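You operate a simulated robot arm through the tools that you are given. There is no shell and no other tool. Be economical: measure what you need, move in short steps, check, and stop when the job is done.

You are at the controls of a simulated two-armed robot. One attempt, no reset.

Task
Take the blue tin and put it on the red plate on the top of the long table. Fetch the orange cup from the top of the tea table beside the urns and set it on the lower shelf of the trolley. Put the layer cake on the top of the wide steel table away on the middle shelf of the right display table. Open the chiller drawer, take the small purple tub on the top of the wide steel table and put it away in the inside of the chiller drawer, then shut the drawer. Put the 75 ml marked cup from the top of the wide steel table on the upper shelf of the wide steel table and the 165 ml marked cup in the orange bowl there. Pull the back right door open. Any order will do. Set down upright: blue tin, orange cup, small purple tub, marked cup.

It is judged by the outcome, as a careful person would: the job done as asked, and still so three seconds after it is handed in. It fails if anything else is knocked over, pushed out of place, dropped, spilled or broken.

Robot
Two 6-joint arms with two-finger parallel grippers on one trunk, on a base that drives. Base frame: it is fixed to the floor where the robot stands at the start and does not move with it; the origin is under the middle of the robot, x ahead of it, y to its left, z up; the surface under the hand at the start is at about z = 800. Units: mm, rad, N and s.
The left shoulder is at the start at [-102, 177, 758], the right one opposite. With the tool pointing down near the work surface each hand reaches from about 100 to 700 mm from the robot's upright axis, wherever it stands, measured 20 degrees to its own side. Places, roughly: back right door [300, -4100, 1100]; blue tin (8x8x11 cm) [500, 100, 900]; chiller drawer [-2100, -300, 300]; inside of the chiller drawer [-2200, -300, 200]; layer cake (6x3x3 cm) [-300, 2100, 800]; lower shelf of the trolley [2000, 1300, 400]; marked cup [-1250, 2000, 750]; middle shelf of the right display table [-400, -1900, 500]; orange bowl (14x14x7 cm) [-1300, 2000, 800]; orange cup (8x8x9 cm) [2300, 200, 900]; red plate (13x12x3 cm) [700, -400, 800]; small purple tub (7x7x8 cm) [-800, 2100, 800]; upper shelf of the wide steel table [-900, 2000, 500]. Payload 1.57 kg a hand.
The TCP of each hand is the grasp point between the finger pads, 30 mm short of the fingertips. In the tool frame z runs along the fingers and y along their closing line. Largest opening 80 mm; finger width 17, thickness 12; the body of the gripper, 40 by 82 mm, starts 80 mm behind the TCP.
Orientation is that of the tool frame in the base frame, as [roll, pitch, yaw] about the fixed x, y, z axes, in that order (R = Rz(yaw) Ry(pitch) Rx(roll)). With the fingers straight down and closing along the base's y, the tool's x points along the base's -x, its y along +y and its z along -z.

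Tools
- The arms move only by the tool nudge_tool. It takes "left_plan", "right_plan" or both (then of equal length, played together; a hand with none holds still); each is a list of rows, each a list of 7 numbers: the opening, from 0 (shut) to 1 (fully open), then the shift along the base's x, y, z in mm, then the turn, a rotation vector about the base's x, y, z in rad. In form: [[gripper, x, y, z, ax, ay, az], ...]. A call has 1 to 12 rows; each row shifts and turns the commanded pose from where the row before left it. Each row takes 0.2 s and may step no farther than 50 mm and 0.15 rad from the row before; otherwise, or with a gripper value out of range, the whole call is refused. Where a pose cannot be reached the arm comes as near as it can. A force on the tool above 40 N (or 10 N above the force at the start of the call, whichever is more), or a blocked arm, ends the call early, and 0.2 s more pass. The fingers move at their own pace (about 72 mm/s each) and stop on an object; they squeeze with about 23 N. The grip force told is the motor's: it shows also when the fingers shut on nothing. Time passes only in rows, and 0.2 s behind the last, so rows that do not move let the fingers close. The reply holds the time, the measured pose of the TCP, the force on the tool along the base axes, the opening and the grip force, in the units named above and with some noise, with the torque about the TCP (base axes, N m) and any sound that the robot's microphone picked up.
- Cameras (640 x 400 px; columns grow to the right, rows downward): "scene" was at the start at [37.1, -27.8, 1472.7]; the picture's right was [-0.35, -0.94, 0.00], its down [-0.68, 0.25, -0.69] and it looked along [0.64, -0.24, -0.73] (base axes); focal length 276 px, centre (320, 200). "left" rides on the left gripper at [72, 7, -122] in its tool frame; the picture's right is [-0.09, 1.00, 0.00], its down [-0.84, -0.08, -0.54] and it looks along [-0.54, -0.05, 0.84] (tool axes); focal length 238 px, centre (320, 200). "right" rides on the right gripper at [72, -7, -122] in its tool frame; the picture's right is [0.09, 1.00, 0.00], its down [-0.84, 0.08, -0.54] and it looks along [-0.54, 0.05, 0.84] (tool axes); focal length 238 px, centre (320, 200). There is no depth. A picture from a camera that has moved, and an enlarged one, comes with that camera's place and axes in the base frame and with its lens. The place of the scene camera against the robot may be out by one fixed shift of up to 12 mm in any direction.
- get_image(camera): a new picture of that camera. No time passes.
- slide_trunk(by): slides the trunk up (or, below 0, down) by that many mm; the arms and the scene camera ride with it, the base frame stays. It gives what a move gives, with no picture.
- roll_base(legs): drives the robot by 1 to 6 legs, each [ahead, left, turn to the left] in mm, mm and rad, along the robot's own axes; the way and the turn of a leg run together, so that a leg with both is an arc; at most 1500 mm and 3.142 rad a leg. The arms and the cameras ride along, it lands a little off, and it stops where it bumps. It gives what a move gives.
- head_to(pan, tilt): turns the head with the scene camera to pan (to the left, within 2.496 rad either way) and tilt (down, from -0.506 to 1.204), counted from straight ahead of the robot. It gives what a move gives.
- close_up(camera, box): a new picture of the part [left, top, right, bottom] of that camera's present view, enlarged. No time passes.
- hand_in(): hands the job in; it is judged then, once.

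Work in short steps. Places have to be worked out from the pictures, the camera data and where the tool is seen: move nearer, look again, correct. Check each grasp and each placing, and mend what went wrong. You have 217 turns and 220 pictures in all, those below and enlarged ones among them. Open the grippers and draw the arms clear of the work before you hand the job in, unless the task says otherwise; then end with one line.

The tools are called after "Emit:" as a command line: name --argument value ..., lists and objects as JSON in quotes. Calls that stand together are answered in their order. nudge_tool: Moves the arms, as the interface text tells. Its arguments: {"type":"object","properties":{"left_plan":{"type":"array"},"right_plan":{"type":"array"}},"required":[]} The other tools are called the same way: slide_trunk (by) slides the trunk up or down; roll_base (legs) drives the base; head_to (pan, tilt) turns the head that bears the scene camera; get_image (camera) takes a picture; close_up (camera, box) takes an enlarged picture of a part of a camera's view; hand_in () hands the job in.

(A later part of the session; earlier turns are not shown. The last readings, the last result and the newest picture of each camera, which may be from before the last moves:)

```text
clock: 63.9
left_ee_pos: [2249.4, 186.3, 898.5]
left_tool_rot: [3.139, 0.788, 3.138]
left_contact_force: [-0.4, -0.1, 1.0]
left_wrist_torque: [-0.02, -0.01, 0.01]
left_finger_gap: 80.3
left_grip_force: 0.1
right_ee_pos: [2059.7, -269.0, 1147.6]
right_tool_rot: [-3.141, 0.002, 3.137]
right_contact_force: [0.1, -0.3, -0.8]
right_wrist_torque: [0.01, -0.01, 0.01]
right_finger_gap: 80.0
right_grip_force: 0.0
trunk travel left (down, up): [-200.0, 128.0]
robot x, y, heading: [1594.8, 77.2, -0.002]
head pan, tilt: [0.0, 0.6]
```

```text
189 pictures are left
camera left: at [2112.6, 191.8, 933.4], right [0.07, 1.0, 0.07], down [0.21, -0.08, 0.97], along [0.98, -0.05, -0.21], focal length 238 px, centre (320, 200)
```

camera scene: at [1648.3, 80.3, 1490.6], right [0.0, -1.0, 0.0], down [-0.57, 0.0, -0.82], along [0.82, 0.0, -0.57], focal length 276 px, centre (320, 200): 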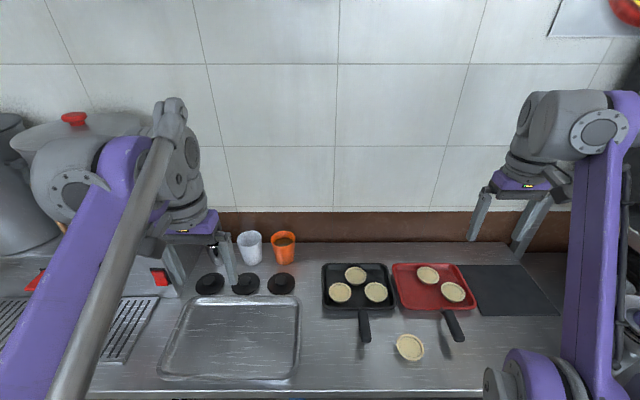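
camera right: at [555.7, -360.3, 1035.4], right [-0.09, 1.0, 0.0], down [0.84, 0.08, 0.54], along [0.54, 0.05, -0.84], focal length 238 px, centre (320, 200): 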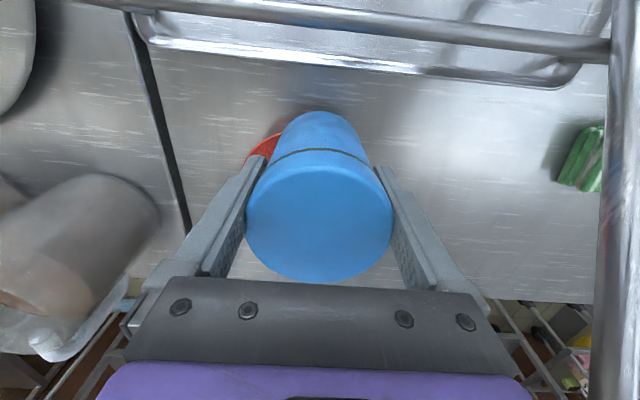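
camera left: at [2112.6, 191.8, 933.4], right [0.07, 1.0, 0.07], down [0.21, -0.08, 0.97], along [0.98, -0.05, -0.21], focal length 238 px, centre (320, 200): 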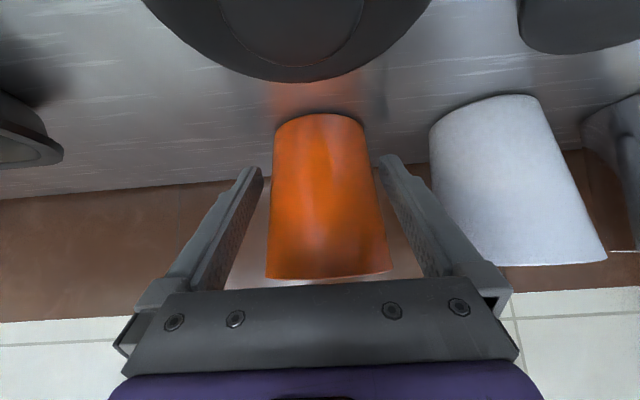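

Centred sideways; I go 8 mm deeper and close.

Emit:
nudge_tool --left_plan '[[1, 8, 0.5, 0, 0, 0, 0], [0.85, 0, 0, 0, 0, 0, 0], [0, 0, 0, 0, 0, 0, 0], [0, 0, 0, 0, 0, 0, 0], [0, 0, 0, 0, 0, 0, 0]]'

Emit:
get_image --camera "left"

```text
clock: 65.1
left_ee_pos: [2257.2, 186.4, 898.8]
left_tool_rot: [3.137, 0.785, 3.136]
left_contact_force: [-1.0, 0.2, 1.3]
left_wrist_torque: [-0.02, 0.0, -0.01]
left_finger_gap: 68.4
left_grip_force: 23.7
right_ee_pos: [2060.7, -270.6, 1147.8]
right_tool_rot: [3.14, 0.0, 3.137]
right_contact_force: [0.7, 0.1, -0.3]
right_wrist_torque: [-0.01, 0.0, 0.01]
right_finger_gap: 80.0
right_grip_force: 0.2
trunk travel left (down, up): [-200.0, 128.0]
robot x, y, heading: [1597.0, 79.2, -0.004]
head pan, tilt: [0.0, 0.6]
```

```text
188 pictures are left
camera left: at [2120.7, 192.9, 933.2], right [0.07, 1.0, 0.07], down [0.21, -0.08, 0.97], along [0.98, -0.05, -0.21], focal length 238 px, centre (320, 200)
```

left: 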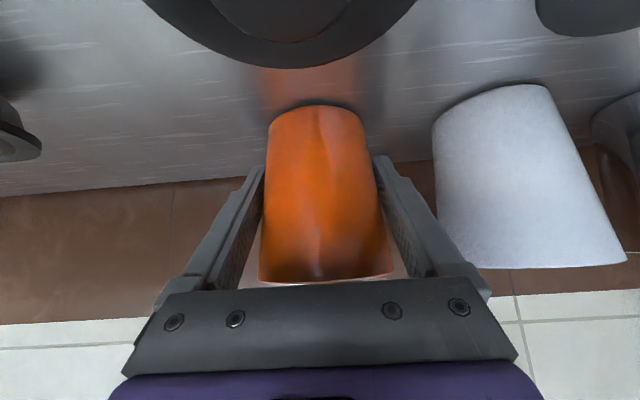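

Gripped at 68 mm. Lift gently.

Emit:
nudge_tool --left_plan '[[0, 0, 0, 6, 0, 0, 0], [0, 0, 0, 14, 0, 0, 0], [0, 0, 0, 22, 0, 0, 0], [0, 0, 0, 24, 0, 0, 0], [0, 0, 0, 24, 0, 0, 0], [0, 0, 0, 14, 0, 0, 0], [0, 0, 0, 0, 0, 0, 0]]'

Emit:
close_up --camera "scene" --box '[160, 180, 360, 305]'

```text
clock: 66.7
left_ee_pos: [2257.8, 190.2, 1002.2]
left_tool_rot: [3.139, 0.784, 3.136]
left_contact_force: [-0.4, 0.8, -2.3]
left_wrist_torque: [0.01, -0.02, -0.01]
left_finger_gap: 68.3
left_grip_force: 23.2
right_ee_pos: [2059.9, -270.3, 1147.9]
right_tool_rot: [-3.14, 0.0, 3.139]
right_contact_force: [-0.3, -0.1, -0.4]
right_wrist_torque: [0.01, 0.02, 0.03]
right_finger_gap: 80.0
right_grip_force: 0.1
trunk travel left (down, up): [-200.0, 128.0]
robot x, y, heading: [1598.2, 80.3, -0.005]
head pan, tilt: [0.0, 0.6]
```

```text
3.20 times, centred on (260, 242) of scene
camera zoom: at [1648.1, 80.3, 1490.6], right [0.0, -1.0, 0.0], down [-0.57, 0.0, -0.82], along [0.82, 0.0, -0.57], focal length 882 px, centre (512, 64)
```

zoom: 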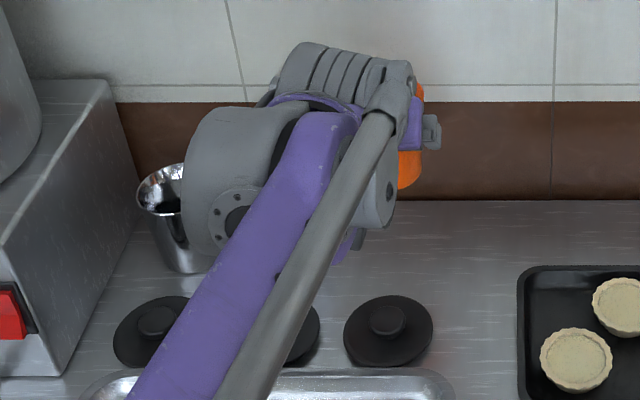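

Cup lifted upright. Retract the arm, then back the base off.

Emit:
nudge_tool --left_plan '[[0, -12, 0, 0, 0, 0, 0], [0, -25, 0, 0, 0, 0, 0], [0, -30, 0, 0, 0, 0, 0], [0, -30, 0, 0, 0, 0, 0], [0, -30, 0, 0, 0, 0, 0], [0, -30, 0, 0, 0, 0, 0], [0, -25, 0, 0, 0, 0, 0], [0, -12, 0, 0, 0, 0, 0], [0, 0, 0, 0, 0, 0, 0]]'

Emit:
roll_base --legs '[[-330, 0, 0.004], [0, 1100, 0]]'

Emit:
get_image --camera "scene"

Emit:
get_image --camera "left"

```text
clock: 68.7
left_ee_pos: [2062.2, 187.1, 1001.0]
left_tool_rot: [3.139, 0.787, 3.135]
left_contact_force: [-0.2, 0.0, -2.3]
left_wrist_torque: [0.0, -0.01, 0.0]
left_finger_gap: 68.4
left_grip_force: 22.9
right_ee_pos: [2059.8, -269.8, 1147.9]
right_tool_rot: [-3.14, -0.001, 3.139]
right_contact_force: [0.6, -0.2, -0.9]
right_wrist_torque: [-0.02, -0.03, 0.02]
right_finger_gap: 79.8
right_grip_force: 0.1
trunk travel left (down, up): [-200.0, 128.0]
robot x, y, heading: [1597.3, 79.2, -0.005]
head pan, tilt: [0.0, 0.6]
```

```text
clock: 80.4
left_ee_pos: [1721.7, 1293.7, 1001.3]
left_tool_rot: [3.139, 0.787, -3.13]
left_contact_force: [0.1, -0.4, -2.1]
left_wrist_torque: [0.02, -0.03, 0.02]
left_finger_gap: 68.0
left_grip_force: 23.4
right_ee_pos: [1725.9, 834.5, 1148.7]
right_tool_rot: [-3.141, 0.001, -3.13]
right_contact_force: [0.0, 0.0, -0.5]
right_wrist_torque: [0.02, 0.0, -0.03]
right_finger_gap: 80.1
right_grip_force: 0.0
trunk travel left (down, up): [-200.0, 128.0]
robot x, y, heading: [1260.0, 1176.9, 0.011]
head pan, tilt: [0.0, 0.6]
```

```text
186 pictures are left
camera scene: at [1307.8, 1178.6, 1490.6], right [0.01, -1.0, 0.0], down [-0.56, -0.01, -0.83], along [0.82, 0.01, -0.57], focal length 276 px, centre (320, 200)
```

scene: 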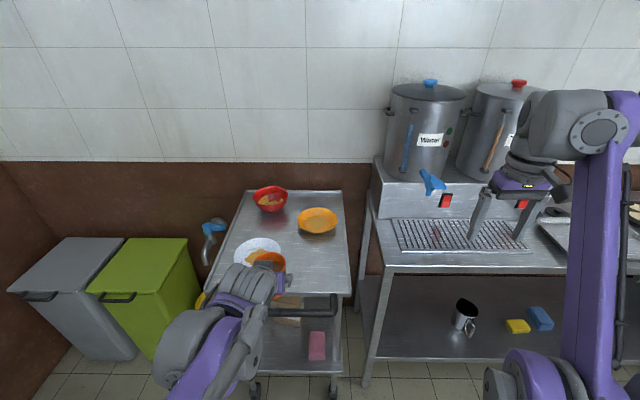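

```text
185 pictures are left
camera left: at [1584.4, 1296.7, 1036.1], right [0.05, 1.0, 0.07], down [0.21, -0.08, 0.97], along [0.98, -0.04, -0.21], focal length 238 px, centre (320, 200)
```

left: 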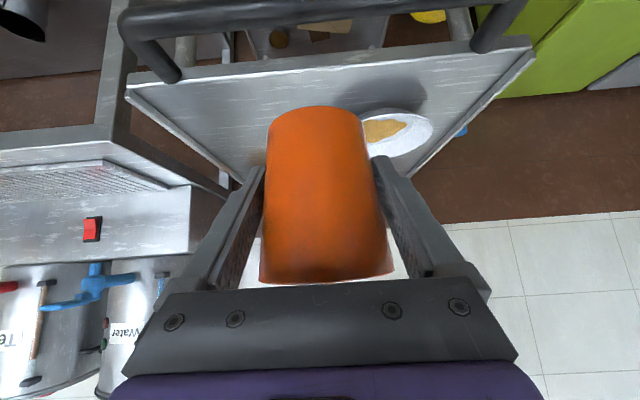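

The trolley has a push handle in front of its upper shelf. I back off 250, lower the trunk and look at the lower shelf.

Emit:
roll_base --legs '[[-250, 0, -0.01]]'

Emit:
slide_trunk --by -200

Emit:
head_to --pan 0.0 --tilt 0.5

Emit:
get_image --camera "scene"

```text
clock: 82.2
left_ee_pos: [1474.9, 1288.7, 1001.1]
left_tool_rot: [3.139, 0.788, -3.139]
left_contact_force: [-0.6, 0.6, -3.1]
left_wrist_torque: [0.04, -0.01, 0.03]
left_finger_gap: 67.9
left_grip_force: 23.1
right_ee_pos: [1474.8, 829.5, 1147.5]
right_tool_rot: [3.141, 0.0, -3.135]
right_contact_force: [-0.6, 0.1, 1.0]
right_wrist_torque: [0.01, -0.02, -0.01]
right_finger_gap: 79.8
right_grip_force: 0.0
trunk travel left (down, up): [-200.0, 128.0]
robot x, y, heading: [1009.2, 1181.3, 0.001]
head pan, tilt: [0.0, 0.6]
```

```text
clock: 84.3
left_ee_pos: [1475.2, 1285.5, 801.5]
left_tool_rot: [3.138, 0.786, -3.138]
left_contact_force: [-0.1, -0.8, -1.3]
left_wrist_torque: [0.01, 0.02, 0.04]
left_finger_gap: 68.2
left_grip_force: 22.9
right_ee_pos: [1479.0, 828.1, 955.2]
right_tool_rot: [-3.141, 0.0, -3.135]
right_contact_force: [0.4, -0.4, -0.1]
right_wrist_torque: [-0.03, 0.0, -0.01]
right_finger_gap: 79.7
right_grip_force: 0.1
trunk travel left (down, up): [0.0, 328.0]
robot x, y, heading: [1009.7, 1174.4, 0.003]
head pan, tilt: [0.0, 0.6]
```

```text
clock: 85.0
left_ee_pos: [1475.5, 1287.8, 800.7]
left_tool_rot: [3.14, 0.784, -3.138]
left_contact_force: [0.8, 1.0, -2.8]
left_wrist_torque: [-0.01, 0.0, 0.0]
left_finger_gap: 67.7
left_grip_force: 23.4
right_ee_pos: [1478.9, 828.8, 954.7]
right_tool_rot: [3.141, -0.002, -3.137]
right_contact_force: [0.1, 0.0, -0.3]
right_wrist_torque: [0.0, -0.01, 0.01]
right_finger_gap: 80.0
right_grip_force: 0.1
trunk travel left (down, up): [0.0, 328.0]
robot x, y, heading: [1007.8, 1174.3, 0.01]
head pan, tilt: [0.0, 0.499]
```

```text
184 pictures are left
camera scene: at [1111.3, 1176.3, 1298.3], right [0.0, -1.0, 0.0], down [-0.48, 0.0, -0.88], along [0.88, 0.0, -0.48], focal length 276 px, centre (320, 200)
```

scene: 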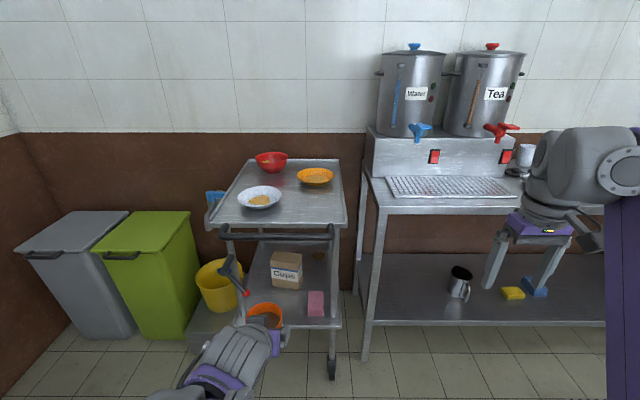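

Lower shelf z≈333 with front edge x≈1825. I zoom into it to pick a free spot and identify the dark thing at left.

Emit:
close_up --camera "scene" --box '[190, 200, 360, 390]'

```text
2.11 times, centred on (275, 295) of scene
camera zoom: at [1111.3, 1176.3, 1298.3], right [0.0, -1.0, 0.0], down [-0.48, 0.0, -0.88], along [0.88, 0.0, -0.48], focal length 580 px, centre (415, 0)
```

zoom: 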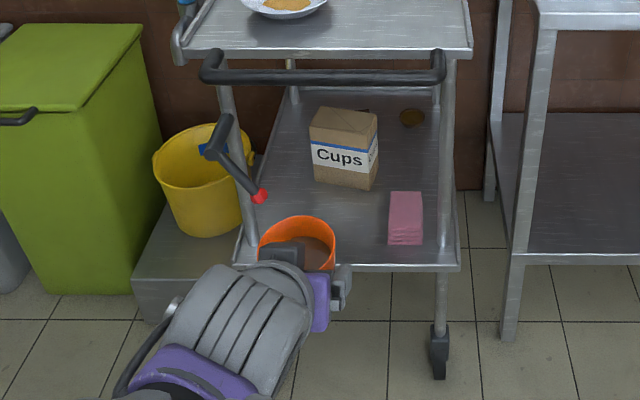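

Target spot about (1915, 1345) between box, sponge and left leg. Lower the cup in front of the trolley to z≈440.

Emit:
nudge_tool --left_plan '[[0, 0, 4, -15, 0, 0, 0], [0, 0, 6, -30, 0, 0, 0], [0, 0, 6, -38, 0, 0, 0], [0, 0, 6, -40, 0, 0, 0], [0, 0, 6, -40, 0, 0, 0], [0, 0, 6, -40, 0, 0, 0], [0, 0, 6, -40, 0, 0, 0], [0, 0, 6, -40, 0, 0, 0], [0, 0, 6, -38, 0, 0, 0], [0, 0, 4, -25, 0, 0, 0], [0, 0, 0, -12, 0, 0, 0], [0, 0, 0, 0, 0, 0, 0]]'

Emit:
get_image --camera "left"

Emit:
get_image --camera "scene"

```text
clock: 87.6
left_ee_pos: [1476.8, 1342.6, 443.6]
left_tool_rot: [3.138, 0.785, -3.138]
left_contact_force: [0.5, -0.3, -2.0]
left_wrist_torque: [-0.02, 0.05, -0.02]
left_finger_gap: 67.8
left_grip_force: 22.7
right_ee_pos: [1478.9, 830.3, 954.1]
right_tool_rot: [-3.141, 0.001, -3.135]
right_contact_force: [0.2, 0.2, -0.2]
right_wrist_torque: [0.02, -0.01, 0.03]
right_finger_gap: 80.0
right_grip_force: 0.1
trunk travel left (down, up): [0.0, 328.0]
robot x, y, heading: [1007.7, 1175.6, 0.0]
head pan, tilt: [0.0, 0.499]
```

```text
182 pictures are left
camera left: at [1339.5, 1348.3, 478.9], right [0.06, 1.0, 0.07], down [0.21, -0.08, 0.97], along [0.98, -0.04, -0.21], focal length 238 px, centre (320, 200)
```

left: 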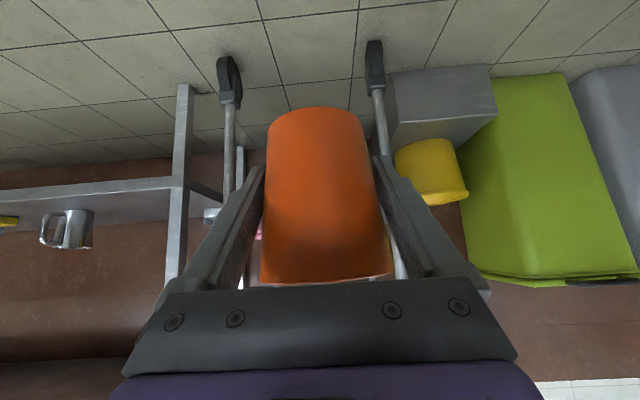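

```text
181 pictures are left
camera scene: at [1111.2, 1176.3, 1298.4], right [0.0, -1.0, 0.0], down [-0.48, 0.0, -0.88], along [0.88, 0.0, -0.48], focal length 276 px, centre (320, 200)
```

scene: 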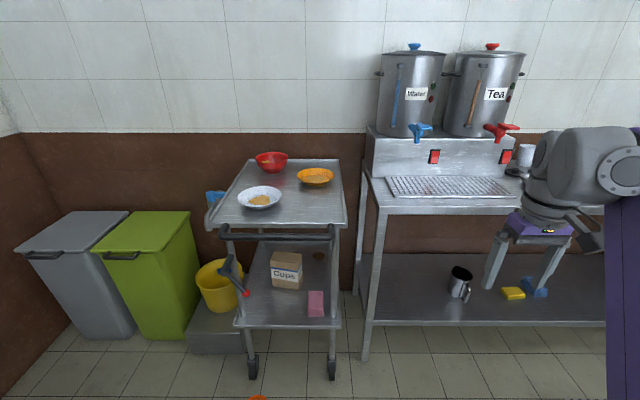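

Triangulation suggests the lower shelf is at z≈400 with front edge x≈1783. I zoom in to be sure.

Emit:
close_up --camera "left" --box '[160, 150, 270, 260]'

Emit:
close_up --camera "scene" --box '[200, 200, 360, 390]'

```text
3.64 times, centred on (215, 205) of left
camera zoom: at [1339.5, 1348.3, 478.9], right [0.06, 1.0, 0.07], down [0.21, -0.08, 0.97], along [0.98, -0.04, -0.21], focal length 867 px, centre (702, 182)
```

zoom: 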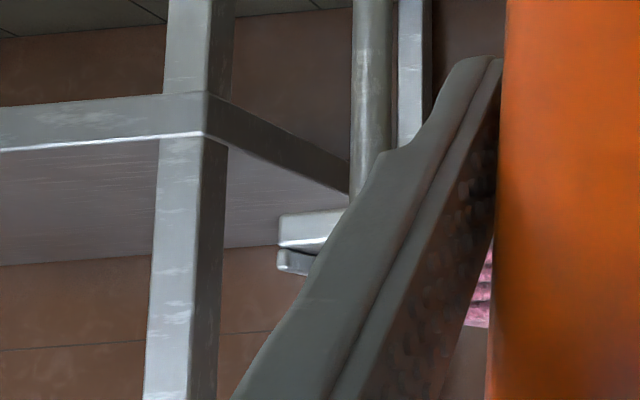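

```text
2.11 times, centred on (280, 295) of scene
camera zoom: at [1111.2, 1176.3, 1298.4], right [0.0, -1.0, 0.0], down [-0.48, 0.0, -0.88], along [0.88, 0.0, -0.48], focal length 580 px, centre (404, 0)
```

zoom: 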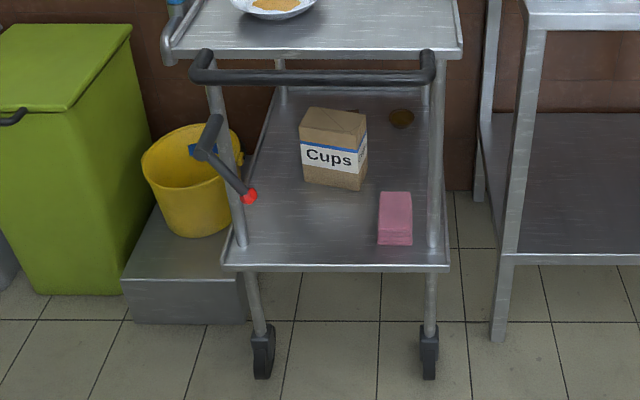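

Shelf top z≈400. Raise the cup so its bottom is ~445, then drive ahead in under the handle.

Emit:
nudge_tool --left_plan '[[0, 0, 0, 15, 0, 0, 0], [0, 0, 0, 25, 0, 0, 0], [0, 0, 0, 12, 0, 0, 0], [0, 0, 0, 0, 0, 0, 0]]'

Emit:
roll_base --legs '[[240, 0, 0]]'

Emit:
get_image --camera "scene"

Emit:
get_image --camera "left"

```text
clock: 88.6
left_ee_pos: [1476.4, 1342.8, 495.1]
left_tool_rot: [3.139, 0.786, -3.139]
left_contact_force: [-0.3, 0.2, -1.7]
left_wrist_torque: [0.01, 0.01, -0.02]
left_finger_gap: 67.7
left_grip_force: 23.9
right_ee_pos: [1479.7, 829.3, 954.8]
right_tool_rot: [3.141, -0.001, -3.137]
right_contact_force: [0.4, -0.7, -0.1]
right_wrist_torque: [0.02, 0.03, -0.03]
right_finger_gap: 80.0
right_grip_force: 0.1
trunk travel left (down, up): [0.0, 328.0]
robot x, y, heading: [1009.5, 1176.8, 0.011]
head pan, tilt: [0.0, 0.499]
```

```text
clock: 90.4
left_ee_pos: [1717.1, 1343.6, 495.9]
left_tool_rot: [3.138, 0.784, -3.139]
left_contact_force: [1.1, 0.3, -2.0]
left_wrist_torque: [0.04, -0.02, 0.03]
left_finger_gap: 67.9
left_grip_force: 23.0
right_ee_pos: [1720.1, 829.9, 953.7]
right_tool_rot: [3.14, -0.001, -3.138]
right_contact_force: [0.0, -0.1, 0.0]
right_wrist_torque: [-0.04, 0.0, 0.01]
right_finger_gap: 80.0
right_grip_force: 0.1
trunk travel left (down, up): [0.0, 328.0]
robot x, y, heading: [1252.4, 1177.3, 0.003]
head pan, tilt: [0.0, 0.499]
```

```text
178 pictures are left
camera scene: at [1352.3, 1177.1, 1298.3], right [0.0, -1.0, 0.0], down [-0.48, 0.0, -0.88], along [0.88, 0.0, -0.48], focal length 276 px, centre (320, 200)
```

scene: 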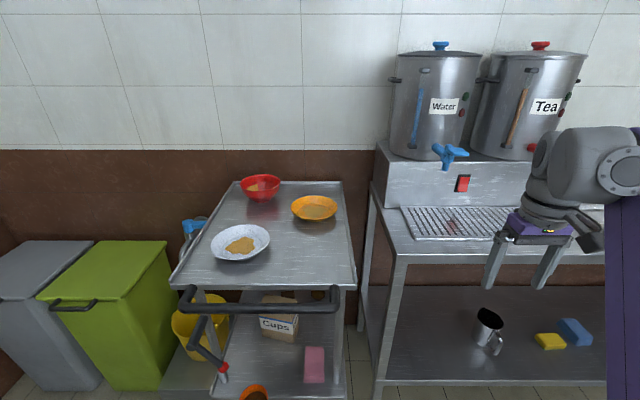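

```text
177 pictures are left
camera left: at [1580.0, 1348.4, 529.7], right [0.06, 1.0, 0.07], down [0.21, -0.08, 0.97], along [0.98, -0.05, -0.21], focal length 238 px, centre (320, 200)
```

left: 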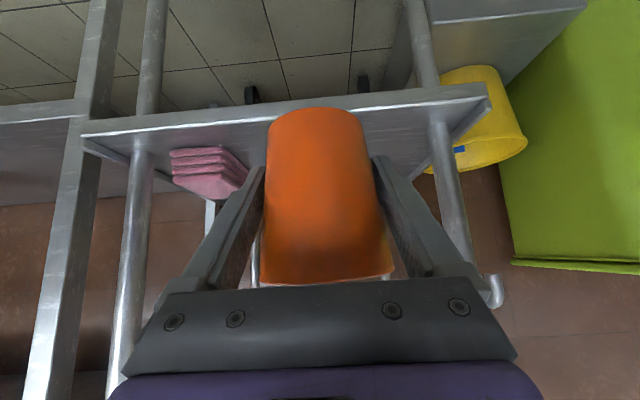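

Shelf edge confirmed (x≈1780, z≈400). A lever hangs near (1760, 1430, 570), so I shift the hand 40 mm right and drive in 135.

Emit:
nudge_tool --left_plan '[[0, 0, -12, 0, 0, 0, 0], [0, 0, -18, 0, 0, 0, 0], [0, 0, -10, 0, 0, 0, 0], [0, 0, 0, 0, 0, 0, 0]]'

Emit:
roll_base --legs '[[135, 0, 0]]'

Emit:
get_image --camera "left"

Emit:
get_image --camera "scene"

```text
clock: 91.4
left_ee_pos: [1716.9, 1302.4, 494.9]
left_tool_rot: [3.137, 0.786, -3.14]
left_contact_force: [-0.3, -0.3, -2.5]
left_wrist_torque: [-0.02, 0.01, -0.02]
left_finger_gap: 67.8
left_grip_force: 22.4
right_ee_pos: [1719.4, 828.9, 953.7]
right_tool_rot: [-3.14, 0.001, -3.139]
right_contact_force: [0.2, 0.1, 0.1]
right_wrist_torque: [-0.03, -0.01, -0.03]
right_finger_gap: 79.9
right_grip_force: 0.1
trunk travel left (down, up): [0.0, 328.0]
robot x, y, heading: [1254.3, 1179.1, 0.006]
head pan, tilt: [0.0, 0.499]
```

```text
clock: 92.7
left_ee_pos: [1855.9, 1304.9, 496.6]
left_tool_rot: [3.139, 0.785, -3.139]
left_contact_force: [0.0, 0.3, -2.4]
left_wrist_torque: [0.01, 0.02, 0.0]
left_finger_gap: 67.6
left_grip_force: 23.3
right_ee_pos: [1858.8, 829.4, 953.7]
right_tool_rot: [3.141, -0.002, -3.135]
right_contact_force: [-0.6, -0.1, -0.4]
right_wrist_torque: [0.01, 0.03, -0.01]
right_finger_gap: 79.9
right_grip_force: 0.2
trunk travel left (down, up): [0.0, 328.0]
robot x, y, heading: [1389.0, 1178.6, 0.005]
head pan, tilt: [0.0, 0.499]
```

```text
176 pictures are left
camera left: at [1718.0, 1309.0, 530.3], right [0.06, 1.0, 0.07], down [0.21, -0.08, 0.97], along [0.98, -0.04, -0.21], focal length 238 px, centre (320, 200)
```

left: 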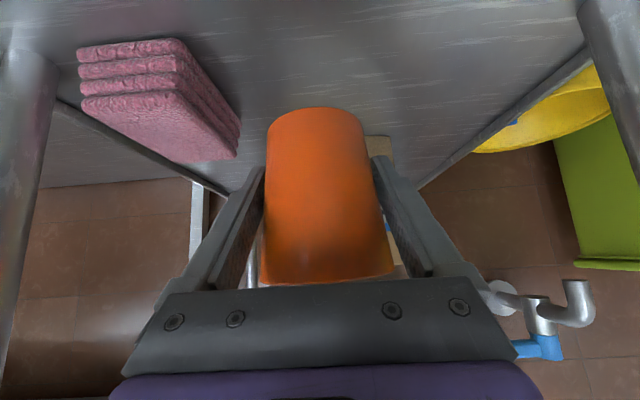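

```text
175 pictures are left
camera scene: at [1490.3, 1177.8, 1298.3], right [0.0, -1.0, 0.0], down [-0.48, 0.0, -0.88], along [0.88, 0.0, -0.48], focal length 276 px, centre (320, 200)
```

scene: 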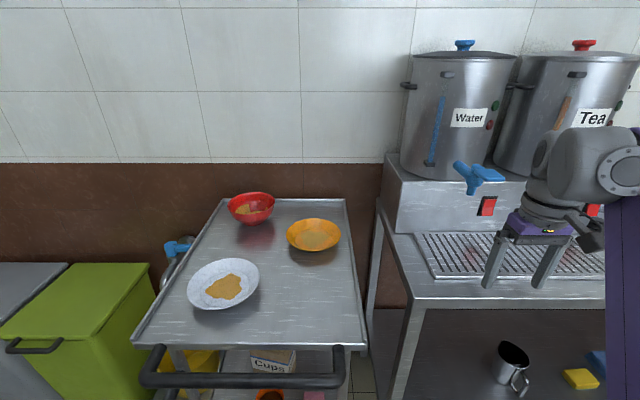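

All clear around. Lower gently towards contact.

Emit:
nudge_tool --left_plan '[[0, 0, 0, -12, 0, 0, 0], [0, 0, 0, -12, 0, 0, 0], [0, 0, 0, -8, 0, 0, 0], [0, 0, 0, -5, 0, 0, 0], [0, 0, 0, 0, 0, 0, 0]]'

Emit:
nudge_tool --left_plan '[[0, 0, 0, -4, 0, 0, 0], [0, 0, 0, -4, 0, 0, 0], [0, 0, 0, 0, 0, 0, 0]]'

Emit:
get_image --camera "left"

```text
clock: 93.9
left_ee_pos: [1854.6, 1304.4, 458.0]
left_tool_rot: [3.138, 0.785, -3.139]
left_contact_force: [0.7, -0.3, -2.6]
left_wrist_torque: [0.0, 0.01, 0.02]
left_finger_gap: 67.7
left_grip_force: 23.4
right_ee_pos: [1857.5, 830.0, 956.3]
right_tool_rot: [3.141, 0.001, -3.137]
right_contact_force: [0.1, -0.4, -0.2]
right_wrist_torque: [0.01, 0.0, 0.01]
right_finger_gap: 80.1
right_grip_force: 0.1
trunk travel left (down, up): [0.0, 328.0]
robot x, y, heading: [1386.0, 1178.9, 0.001]
head pan, tilt: [0.0, 0.499]
```

```text
clock: 94.7
left_ee_pos: [1854.5, 1302.7, 449.8]
left_tool_rot: [3.139, 0.786, -3.137]
left_contact_force: [0.4, 0.0, -2.1]
left_wrist_torque: [0.0, -0.03, -0.01]
left_finger_gap: 68.0
left_grip_force: 22.7
right_ee_pos: [1857.7, 830.0, 954.4]
right_tool_rot: [-3.141, 0.002, -3.136]
right_contact_force: [-0.1, 0.0, -0.3]
right_wrist_torque: [0.0, -0.01, -0.01]
right_finger_gap: 79.9
right_grip_force: 0.1
trunk travel left (down, up): [0.0, 328.0]
robot x, y, heading: [1390.7, 1179.1, 0.004]
head pan, tilt: [0.0, 0.499]
```

```text
174 pictures are left
camera left: at [1717.6, 1308.7, 485.0], right [0.06, 1.0, 0.07], down [0.21, -0.08, 0.97], along [0.98, -0.04, -0.21], focal length 238 px, centre (320, 200)
```

left: 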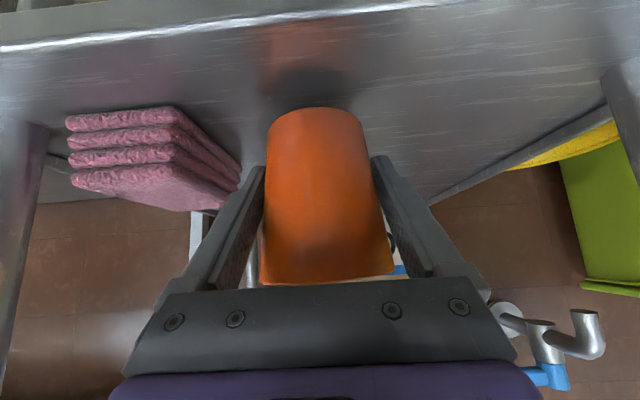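

No contact yet; continue down in small steps.

Emit:
nudge_tool --left_plan '[[0, 0, 0, -3, 0, 0, 0], [0, 0, 0, -3, 0, 0, 0], [0, 0, 0, 0, 0, 0, 0]]'

Emit:
nudge_tool --left_plan '[[0, 0, 0, -3, 0, 0, 0], [0, 0, 0, -2, 0, 0, 0], [0, 0, 0, 0, 0, 0, 0]]'

```text
clock: 95.5
left_ee_pos: [1854.8, 1303.5, 444.7]
left_tool_rot: [3.138, 0.787, -3.138]
left_contact_force: [0.1, -0.4, -1.5]
left_wrist_torque: [0.0, -0.04, 0.01]
left_finger_gap: 67.8
left_grip_force: 23.0
right_ee_pos: [1857.7, 830.0, 954.3]
right_tool_rot: [-3.14, 0.0, -3.137]
right_contact_force: [-0.8, -0.2, -0.5]
right_wrist_torque: [0.01, -0.01, 0.01]
right_finger_gap: 80.0
right_grip_force: 0.0
trunk travel left (down, up): [0.0, 328.0]
robot x, y, heading: [1387.8, 1176.3, 0.002]
head pan, tilt: [0.0, 0.499]
```

```text
clock: 96.3
left_ee_pos: [1854.0, 1304.2, 439.5]
left_tool_rot: [3.137, 0.785, -3.138]
left_contact_force: [0.0, 0.1, -2.5]
left_wrist_torque: [0.02, 0.0, -0.01]
left_finger_gap: 67.5
left_grip_force: 23.5
right_ee_pos: [1857.1, 830.5, 954.4]
right_tool_rot: [-3.141, 0.001, -3.136]
right_contact_force: [0.5, 0.0, 0.1]
right_wrist_torque: [-0.01, -0.01, -0.02]
right_finger_gap: 79.9
right_grip_force: 0.0
trunk travel left (down, up): [0.0, 328.0]
robot x, y, heading: [1393.3, 1178.0, 0.003]
head pan, tilt: [0.0, 0.499]
```

Emit:
nudge_tool --left_plan '[[0, 0, 0, -3, 0, 0, 0], [0, 0, 0, -3, 0, 0, 0], [0, 0, 0, 0, 0, 0, 0]]'

Emit:
get_image --camera "left"

```text
clock: 97.1
left_ee_pos: [1853.7, 1304.3, 435.1]
left_tool_rot: [3.137, 0.786, -3.139]
left_contact_force: [-2.9, -1.0, 12.2]
left_wrist_torque: [0.2, -0.06, 0.08]
left_finger_gap: 67.6
left_grip_force: 23.5
right_ee_pos: [1856.8, 830.6, 954.9]
right_tool_rot: [-3.14, -0.002, -3.136]
right_contact_force: [0.2, -0.9, -0.4]
right_wrist_torque: [-0.01, 0.02, 0.0]
right_finger_gap: 79.9
right_grip_force: 0.0
trunk travel left (down, up): [0.0, 328.0]
robot x, y, heading: [1387.5, 1176.9, 0.004]
head pan, tilt: [0.0, 0.499]
```

```text
173 pictures are left
camera left: at [1717.3, 1309.0, 469.3], right [0.06, 1.0, 0.07], down [0.21, -0.08, 0.98], along [0.98, -0.04, -0.21], focal length 238 px, centre (320, 200)
```

left: 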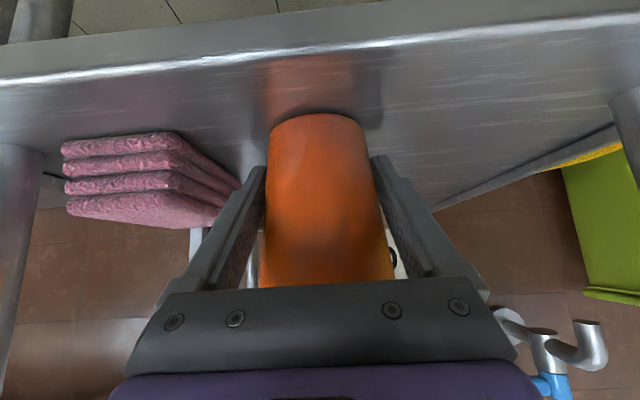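

Contact made. Open and back straight out.

Emit:
nudge_tool --left_plan '[[0, 0, 0, 2, 0, 0, 0], [0.6, 0, 0, 0, 0, 0, 0], [1, 0, 0, 0, 0, 0, 0], [1, 0, 0, 0, 0, 0, 0], [1, -15, 0, 0, 0, 0, 0], [1, -30, 0, 0, 0, 0, 0], [1, -40, 0, 0, 0, 0, 0], [1, 0, 0, 0, 0, 0, 0]]'

Emit:
get_image --camera "left"

```text
clock: 98.9
left_ee_pos: [1808.0, 1298.8, 475.4]
left_tool_rot: [3.139, 0.783, -3.139]
left_contact_force: [0.8, 1.4, 0.3]
left_wrist_torque: [0.01, 0.02, -0.03]
left_finger_gap: 80.3
left_grip_force: 0.1
left hand out of reach, approached as far as the arm can: row 5, 6, 7
right_ee_pos: [1857.8, 830.1, 953.9]
right_tool_rot: [3.141, 0.0, -3.134]
right_contact_force: [0.2, 0.1, -0.3]
right_wrist_torque: [-0.01, -0.03, 0.02]
right_finger_gap: 80.1
right_grip_force: 0.0
trunk travel left (down, up): [0.0, 328.0]
robot x, y, heading: [1388.4, 1177.0, 0.0]
head pan, tilt: [0.0, 0.499]
```

```text
172 pictures are left
camera left: at [1672.0, 1303.8, 510.3], right [0.06, 1.0, 0.07], down [0.21, -0.08, 0.97], along [0.98, -0.04, -0.21], focal length 238 px, centre (320, 200)
```

left: 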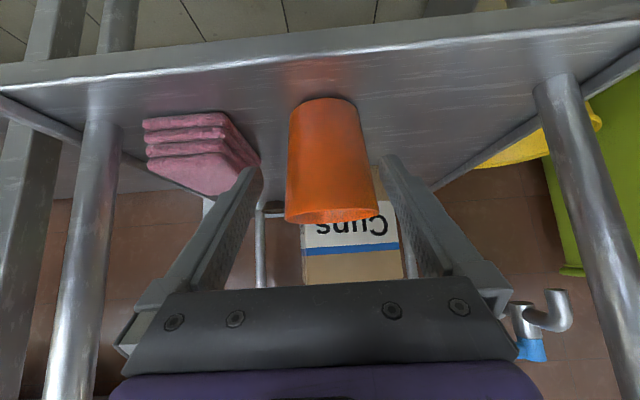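

The cup stands. Back the base out 330 and check.

Emit:
roll_base --legs '[[-330, 0, 0]]'

Emit:
close_up --camera "scene" --box '[180, 200, 360, 390]'

```text
clock: 101.1
left_ee_pos: [1476.5, 1297.6, 475.6]
left_tool_rot: [3.139, 0.786, -3.137]
left_contact_force: [0.4, 0.0, 0.7]
left_wrist_torque: [0.01, 0.04, 0.01]
left_finger_gap: 80.2
left_grip_force: 0.0
right_ee_pos: [1526.9, 831.1, 954.1]
right_tool_rot: [-3.141, 0.001, -3.134]
right_contact_force: [0.0, 0.4, -0.1]
right_wrist_torque: [0.02, -0.01, -0.02]
right_finger_gap: 80.0
right_grip_force: 0.0
trunk travel left (down, up): [0.0, 328.0]
robot x, y, heading: [1056.1, 1173.8, 0.007]
head pan, tilt: [0.0, 0.499]
```

```text
2.11 times, centred on (270, 295) of scene
camera zoom: at [1157.3, 1176.0, 1298.4], right [0.01, -1.0, 0.0], down [-0.48, 0.0, -0.88], along [0.88, 0.01, -0.48], focal length 580 px, centre (425, 0)
```

zoom: 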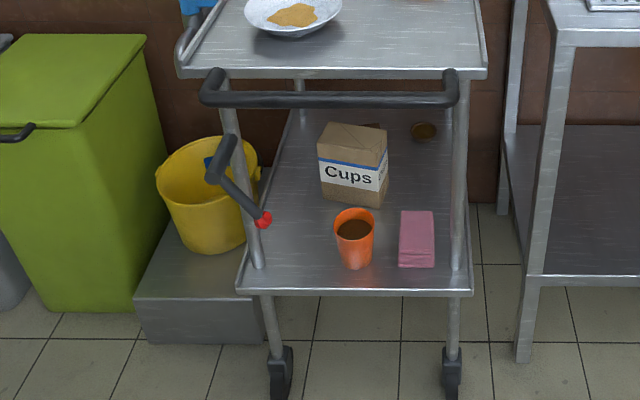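

The orange cup stands fine on the lower shelf. Raise the trunk and bring the left hand back upright.

Emit:
slide_trunk --by 200

Emit:
nudge_tool --left_plan '[[1, 0, 0, 45, 0, 0, 0], [1, 0, 0, 45, 0, 0.131, 0], [1, 0, 0, 45, 0, 0.131, 0], [1, 0, 0, 45, 0, 0.131, 0], [1, 0, 0, 45, 0, 0.131, 0], [1, 0, 0, 45, 0, 0.131, 0], [1, 0, 0, 45, 0, 0.131, 0], [1, 0, 0, 45, 0, 0, 0], [1, 0, 0, 45, 0, 0, 0], [1, 0, 0, 45, 0, 0, 0]]'

Emit:
roll_base --legs '[[-1350, 0, 0], [0, 0, 1.5708], [0, 900, 0]]'

Emit:
head_to --pan 0.0 --tilt 0.7

Emit:
get_image --camera "scene"

```text
clock: 103.3
left_ee_pos: [1482.9, 1298.5, 681.6]
left_tool_rot: [3.139, 0.794, -3.136]
left_contact_force: [0.6, -0.3, -0.7]
left_wrist_torque: [0.02, 0.01, 0.03]
left_finger_gap: 79.9
left_grip_force: 0.1
right_ee_pos: [1495.3, 828.1, 1185.4]
right_tool_rot: [-3.141, 0.06, -3.133]
right_contact_force: [-0.4, -0.8, 0.3]
right_wrist_torque: [-0.03, 0.0, -0.02]
right_finger_gap: 80.1
right_grip_force: 0.0
trunk travel left (down, up): [-200.0, 128.0]
robot x, y, heading: [1058.0, 1173.9, 0.006]
head pan, tilt: [0.0, 0.499]
```

```text
clock: 105.5
left_ee_pos: [1478.6, 1297.2, 1132.8]
left_tool_rot: [3.132, 0.01, -3.139]
left_contact_force: [-0.1, 0.2, 0.2]
left_wrist_torque: [-0.01, 0.01, 0.04]
left_finger_gap: 80.1
left_grip_force: 0.1
right_ee_pos: [1495.2, 829.4, 1185.7]
right_tool_rot: [-3.14, 0.06, -3.134]
right_contact_force: [-0.9, 1.0, 0.6]
right_wrist_torque: [0.0, -0.02, -0.02]
right_finger_gap: 79.7
right_grip_force: 0.0
trunk travel left (down, up): [-200.0, 128.0]
robot x, y, heading: [1055.2, 1179.0, 0.012]
head pan, tilt: [0.0, 0.499]
```

```text
clock: 124.1
left_ee_pos: [-1369.4, 1531.5, 1131.2]
left_tool_rot: [3.133, 0.01, -1.526]
left_contact_force: [0.2, -0.6, -0.4]
left_wrist_torque: [0.01, -0.02, -0.01]
left_finger_gap: 80.0
left_grip_force: 0.0
right_ee_pos: [-900.9, 1565.1, 1185.5]
right_tool_rot: [3.141, 0.062, -1.525]
right_contact_force: [-0.7, -0.4, 0.4]
right_wrist_torque: [-0.02, 0.0, -0.02]
right_finger_gap: 80.0
right_grip_force: 0.0
trunk travel left (down, up): [-200.0, 128.0]
robot x, y, heading: [-1229.9, 1116.7, 1.621]
head pan, tilt: [0.0, 0.499]
```

```text
clock: 124.8
left_ee_pos: [-1368.6, 1531.8, 1131.8]
left_tool_rot: [3.132, 0.01, -1.528]
left_contact_force: [-0.4, 0.1, -0.1]
left_wrist_torque: [-0.01, 0.01, 0.03]
left_finger_gap: 79.9
left_grip_force: 0.0
right_ee_pos: [-901.5, 1564.5, 1185.6]
right_tool_rot: [-3.141, 0.06, -1.522]
right_contact_force: [-0.1, 0.0, 0.0]
right_wrist_torque: [0.01, -0.01, -0.02]
right_finger_gap: 80.0
right_grip_force: 0.1
trunk travel left (down, up): [-200.0, 128.0]
robot x, y, heading: [-1228.6, 1114.9, 1.618]
head pan, tilt: [0.0, 0.7]
```

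```text
170 pictures are left
camera scene: at [-1231.1, 1159.7, 1482.0], right [1.0, 0.05, 0.0], down [0.03, -0.64, -0.77], along [-0.04, 0.76, -0.64], focal length 276 px, centre (320, 200)
```

scene: 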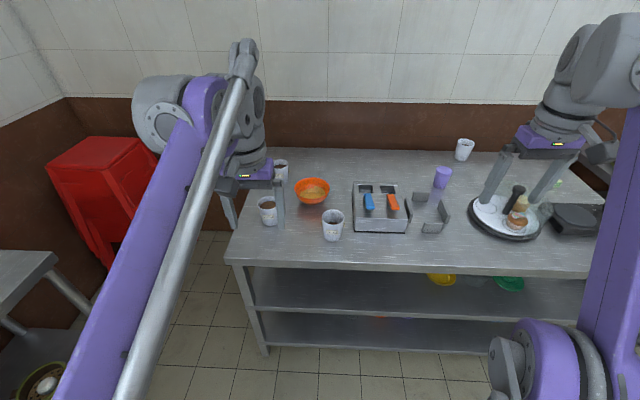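

I zoom on the table top to read the cups.

Emit:
close_up --camera "scene" --box '[240, 150, 360, 250]'

Emit:
close_up --camera "scene" --box '[400, 120, 580, 250]'

```text
4.00 times, centred on (300, 200) of scene
camera zoom: at [-1231.1, 1159.7, 1482.0], right [1.0, 0.05, 0.0], down [0.03, -0.64, -0.77], along [-0.04, 0.76, -0.64], focal length 1102 px, centre (400, 200)
```

zoom: 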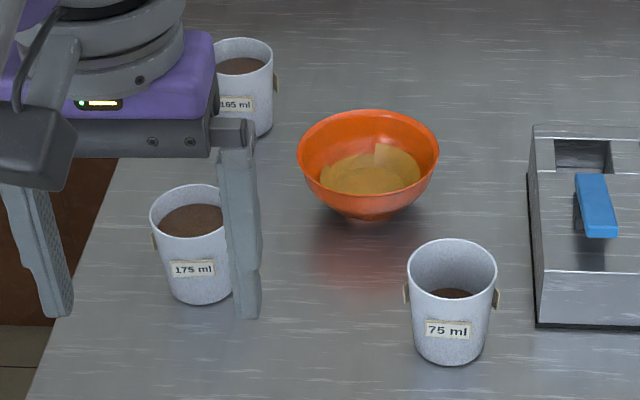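

```text
3.08 times, centred on (490, 185) of scene
camera zoom: at [-1231.1, 1159.7, 1482.0], right [1.0, 0.05, 0.0], down [0.03, -0.64, -0.77], along [-0.04, 0.76, -0.64], focal length 848 px, centre (-203, 246)
```

zoom: 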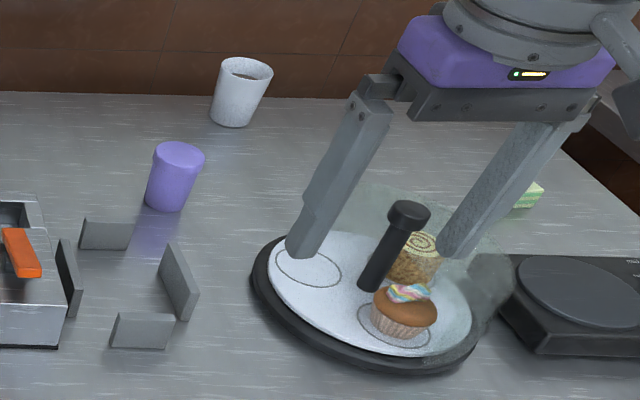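

Found: 75 ml at about (-1222, 1830), 165 ml at (-1452, 2142), 175 ml at (-1456, 1888), bowl (-1309, 2004). I square up the base nearer to it.

Emit:
roll_base --legs '[[0, 0, -0.049], [180, 70, 0]]'

Emit:
get_image --camera "left"

Emit:
get_image --camera "scene"

```text
clock: 126.8
left_ee_pos: [-1417.9, 1718.9, 1132.3]
left_tool_rot: [3.133, 0.008, -1.575]
left_contact_force: [1.1, 0.0, -1.0]
left_wrist_torque: [0.0, -0.02, 0.02]
left_finger_gap: 80.2
left_grip_force: 0.1
right_ee_pos: [-949.8, 1730.6, 1186.9]
right_tool_rot: [3.141, 0.063, -1.571]
right_contact_force: [-0.6, -0.1, -0.1]
right_wrist_torque: [-0.01, 0.0, -0.01]
right_finger_gap: 80.0
right_grip_force: 0.0
trunk travel left (down, up): [-200.0, 128.0]
robot x, y, heading: [-1301.0, 1291.8, 1.572]
head pan, tilt: [0.0, 0.7]
```

```text
167 pictures are left
camera left: at [-1424.4, 1644.8, 1252.5], right [-1.0, 0.1, 0.01], down [0.08, 0.83, 0.55], along [0.04, 0.55, -0.84], focal length 238 px, centre (320, 200)
```

left: 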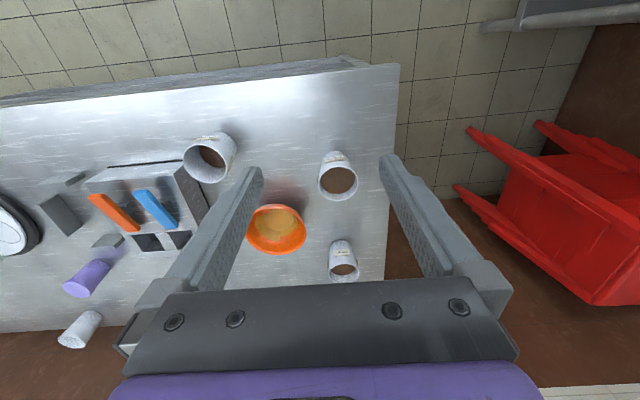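

```text
166 pictures are left
camera scene: at [-1298.8, 1341.3, 1482.0], right [1.0, 0.0, 0.0], down [0.0, -0.64, -0.76], along [0.0, 0.76, -0.64], focal length 276 px, centre (320, 200)
```

scene: 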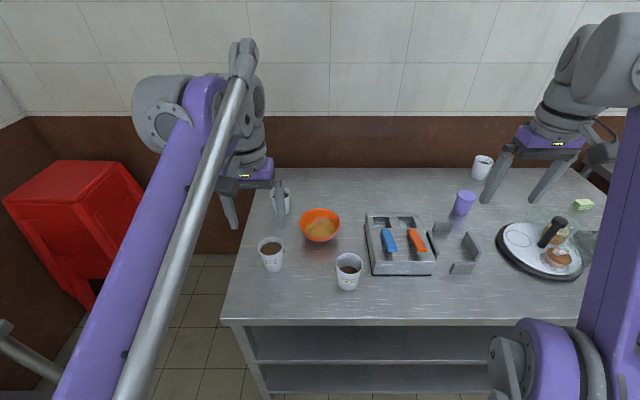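

Refined: 75 ml cup at (-1220, 1796), z 782–870; bowl (-1303, 1976). I yaw the left hand 45° right (to avoid the tags) and tilt it 45°.

Emit:
nudge_tool --left_plan '[[1, 10, 0, -19, 0, 0, -0.131], [1, 10, 0, -19, 0, 0, -0.131], [1, 10, 0, -19, 0, 0, -0.131], [1, 10, 0, -19, 0, 0, -0.131], [1, 10, 0, -19, 0, 0, -0.131], [1, 10, 0, -19, 0, 0, -0.131], [1, 10, 0, -19, 0.0925, -0.0925, 0], [1, 10, 0, -19, 0.0925, -0.0925, 0], [1, 10, 0, -19, 0.0925, -0.0925, 0], [1, 10, 0, -19, 0.0925, -0.0925, 0], [1, 10, 0, -19, 0.0925, -0.0925, 0], [1, 10, 0, -19, 0.0925, -0.0925, 0]]'

Emit:
get_image --camera "left"

Emit:
get_image --camera "scene"

```text
clock: 129.4
left_ee_pos: [-1299.9, 1716.8, 903.5]
left_tool_rot: [3.129, 0.795, -2.36]
left_contact_force: [0.0, 0.1, 0.8]
left_wrist_torque: [0.0, -0.03, 0.0]
left_finger_gap: 79.9
left_grip_force: 0.1
right_ee_pos: [-949.7, 1729.8, 1185.4]
right_tool_rot: [3.141, 0.06, -1.571]
right_contact_force: [-0.3, 0.1, -0.3]
right_wrist_torque: [-0.02, 0.01, -0.01]
right_finger_gap: 80.2
right_grip_force: 0.1
trunk travel left (down, up): [-200.0, 128.0]
robot x, y, heading: [-1300.4, 1293.4, 1.569]
head pan, tilt: [0.0, 0.7]
```

```text
165 pictures are left
camera left: at [-1401.3, 1623.7, 936.6], right [-0.66, 0.75, 0.07], down [0.2, 0.08, 0.98], along [0.72, 0.66, -0.2], focal length 238 px, centre (320, 200)
```

left: 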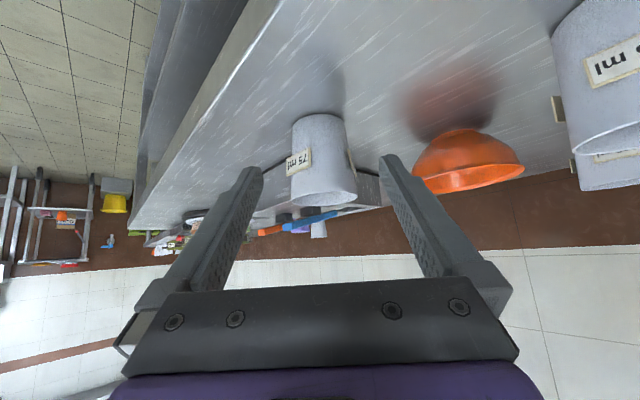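

```text
164 pictures are left
camera scene: at [-1298.6, 1341.0, 1482.0], right [1.0, 0.0, 0.0], down [0.0, -0.64, -0.76], along [0.0, 0.76, -0.64], focal length 276 px, centre (320, 200)
```

scene: 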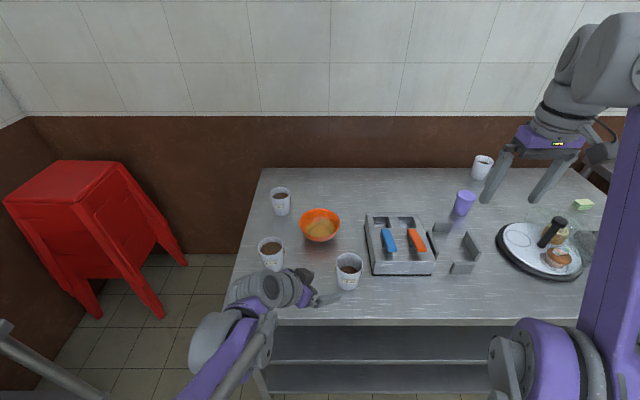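

Good view; cup estimated at about (-1212, 1806). Approach diagonally and check before closing.

Emit:
nudge_tool --left_plan '[[1, 22, 22, -20, 0, 0, 0], [1, 22, 22, -20, 0, 0, 0], [1, 16, 16, -12, 0, 0, 0], [1, 16, 16, -12, 0, 0, 0], [1, 0, 0, -8, 0, 0, 0], [1, 0, 0, 0, 0, 0, 0]]'

Emit:
get_image --camera "left"

```text
clock: 130.8
left_ee_pos: [-1222.6, 1795.2, 830.0]
left_tool_rot: [3.127, 0.792, -2.363]
left_contact_force: [0.7, -0.8, -0.5]
left_wrist_torque: [0.0, 0.0, 0.0]
left_finger_gap: 80.0
left_grip_force: 0.2
right_ee_pos: [-950.3, 1730.4, 1185.1]
right_tool_rot: [3.141, 0.06, -1.571]
right_contact_force: [-0.3, -0.7, -0.2]
right_wrist_torque: [0.01, 0.0, -0.01]
right_finger_gap: 79.8
right_grip_force: 0.1
trunk travel left (down, up): [-200.0, 128.0]
robot x, y, heading: [-1298.9, 1295.5, 1.566]
head pan, tilt: [0.0, 0.7]
```

```text
163 pictures are left
camera left: at [-1323.5, 1700.4, 864.3], right [-0.66, 0.75, 0.07], down [0.2, 0.08, 0.98], along [0.72, 0.66, -0.21], focal length 238 px, centre (320, 200)
```

left: 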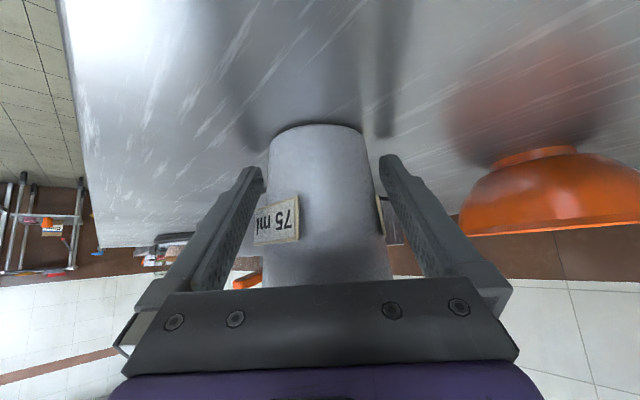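

Go 12 mm deeper and close.

Emit:
nudge_tool --left_plan '[[1, 9, 9, 0, 0, 0, 0], [0.85, 0, 0, 0, 0, 0, 0], [0, 0, 0, 0, 0, 0, 0], [0, 0, 0, 0, 0, 0, 0], [0, 0, 0, 0, 0, 0, 0]]'

Emit:
get_image --camera "left"

Emit:
close_up --camera "scene" --box '[280, 220, 420, 320]'

```text
clock: 132.0
left_ee_pos: [-1214.5, 1802.3, 831.4]
left_tool_rot: [3.128, 0.794, -2.362]
left_contact_force: [0.3, -0.6, -0.4]
left_wrist_torque: [0.03, 0.0, 0.0]
left_finger_gap: 69.0
left_grip_force: 22.2
right_ee_pos: [-950.5, 1729.9, 1184.3]
right_tool_rot: [3.141, 0.061, -1.57]
right_contact_force: [-0.5, 0.7, 0.7]
right_wrist_torque: [0.0, 0.01, 0.01]
right_finger_gap: 80.0
right_grip_force: 0.1
trunk travel left (down, up): [-200.0, 128.0]
robot x, y, heading: [-1298.8, 1295.9, 1.571]
head pan, tilt: [0.0, 0.7]
```

```text
162 pictures are left
camera left: at [-1314.1, 1709.3, 864.8], right [-0.66, 0.75, 0.07], down [0.2, 0.08, 0.98], along [0.72, 0.66, -0.21], focal length 238 px, centre (320, 200)
```

left: 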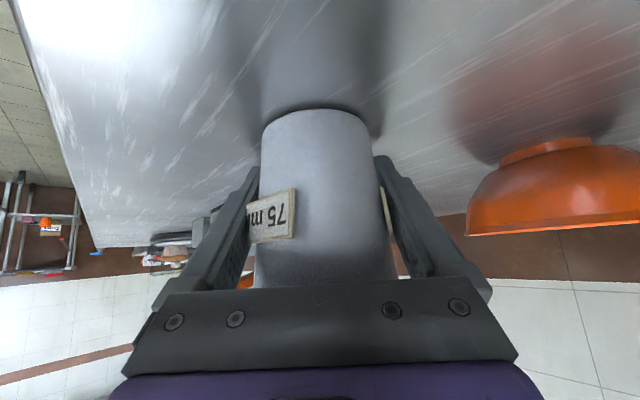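

```text
4.00 times, centred on (350, 270) of scene
camera zoom: at [-1298.5, 1340.9, 1482.0], right [1.0, 0.0, 0.0], down [0.0, -0.64, -0.76], along [0.0, 0.76, -0.64], focal length 1102 px, centre (200, -80)
```

zoom: 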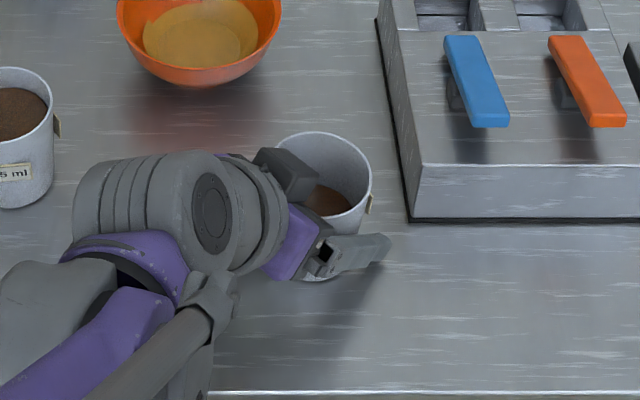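

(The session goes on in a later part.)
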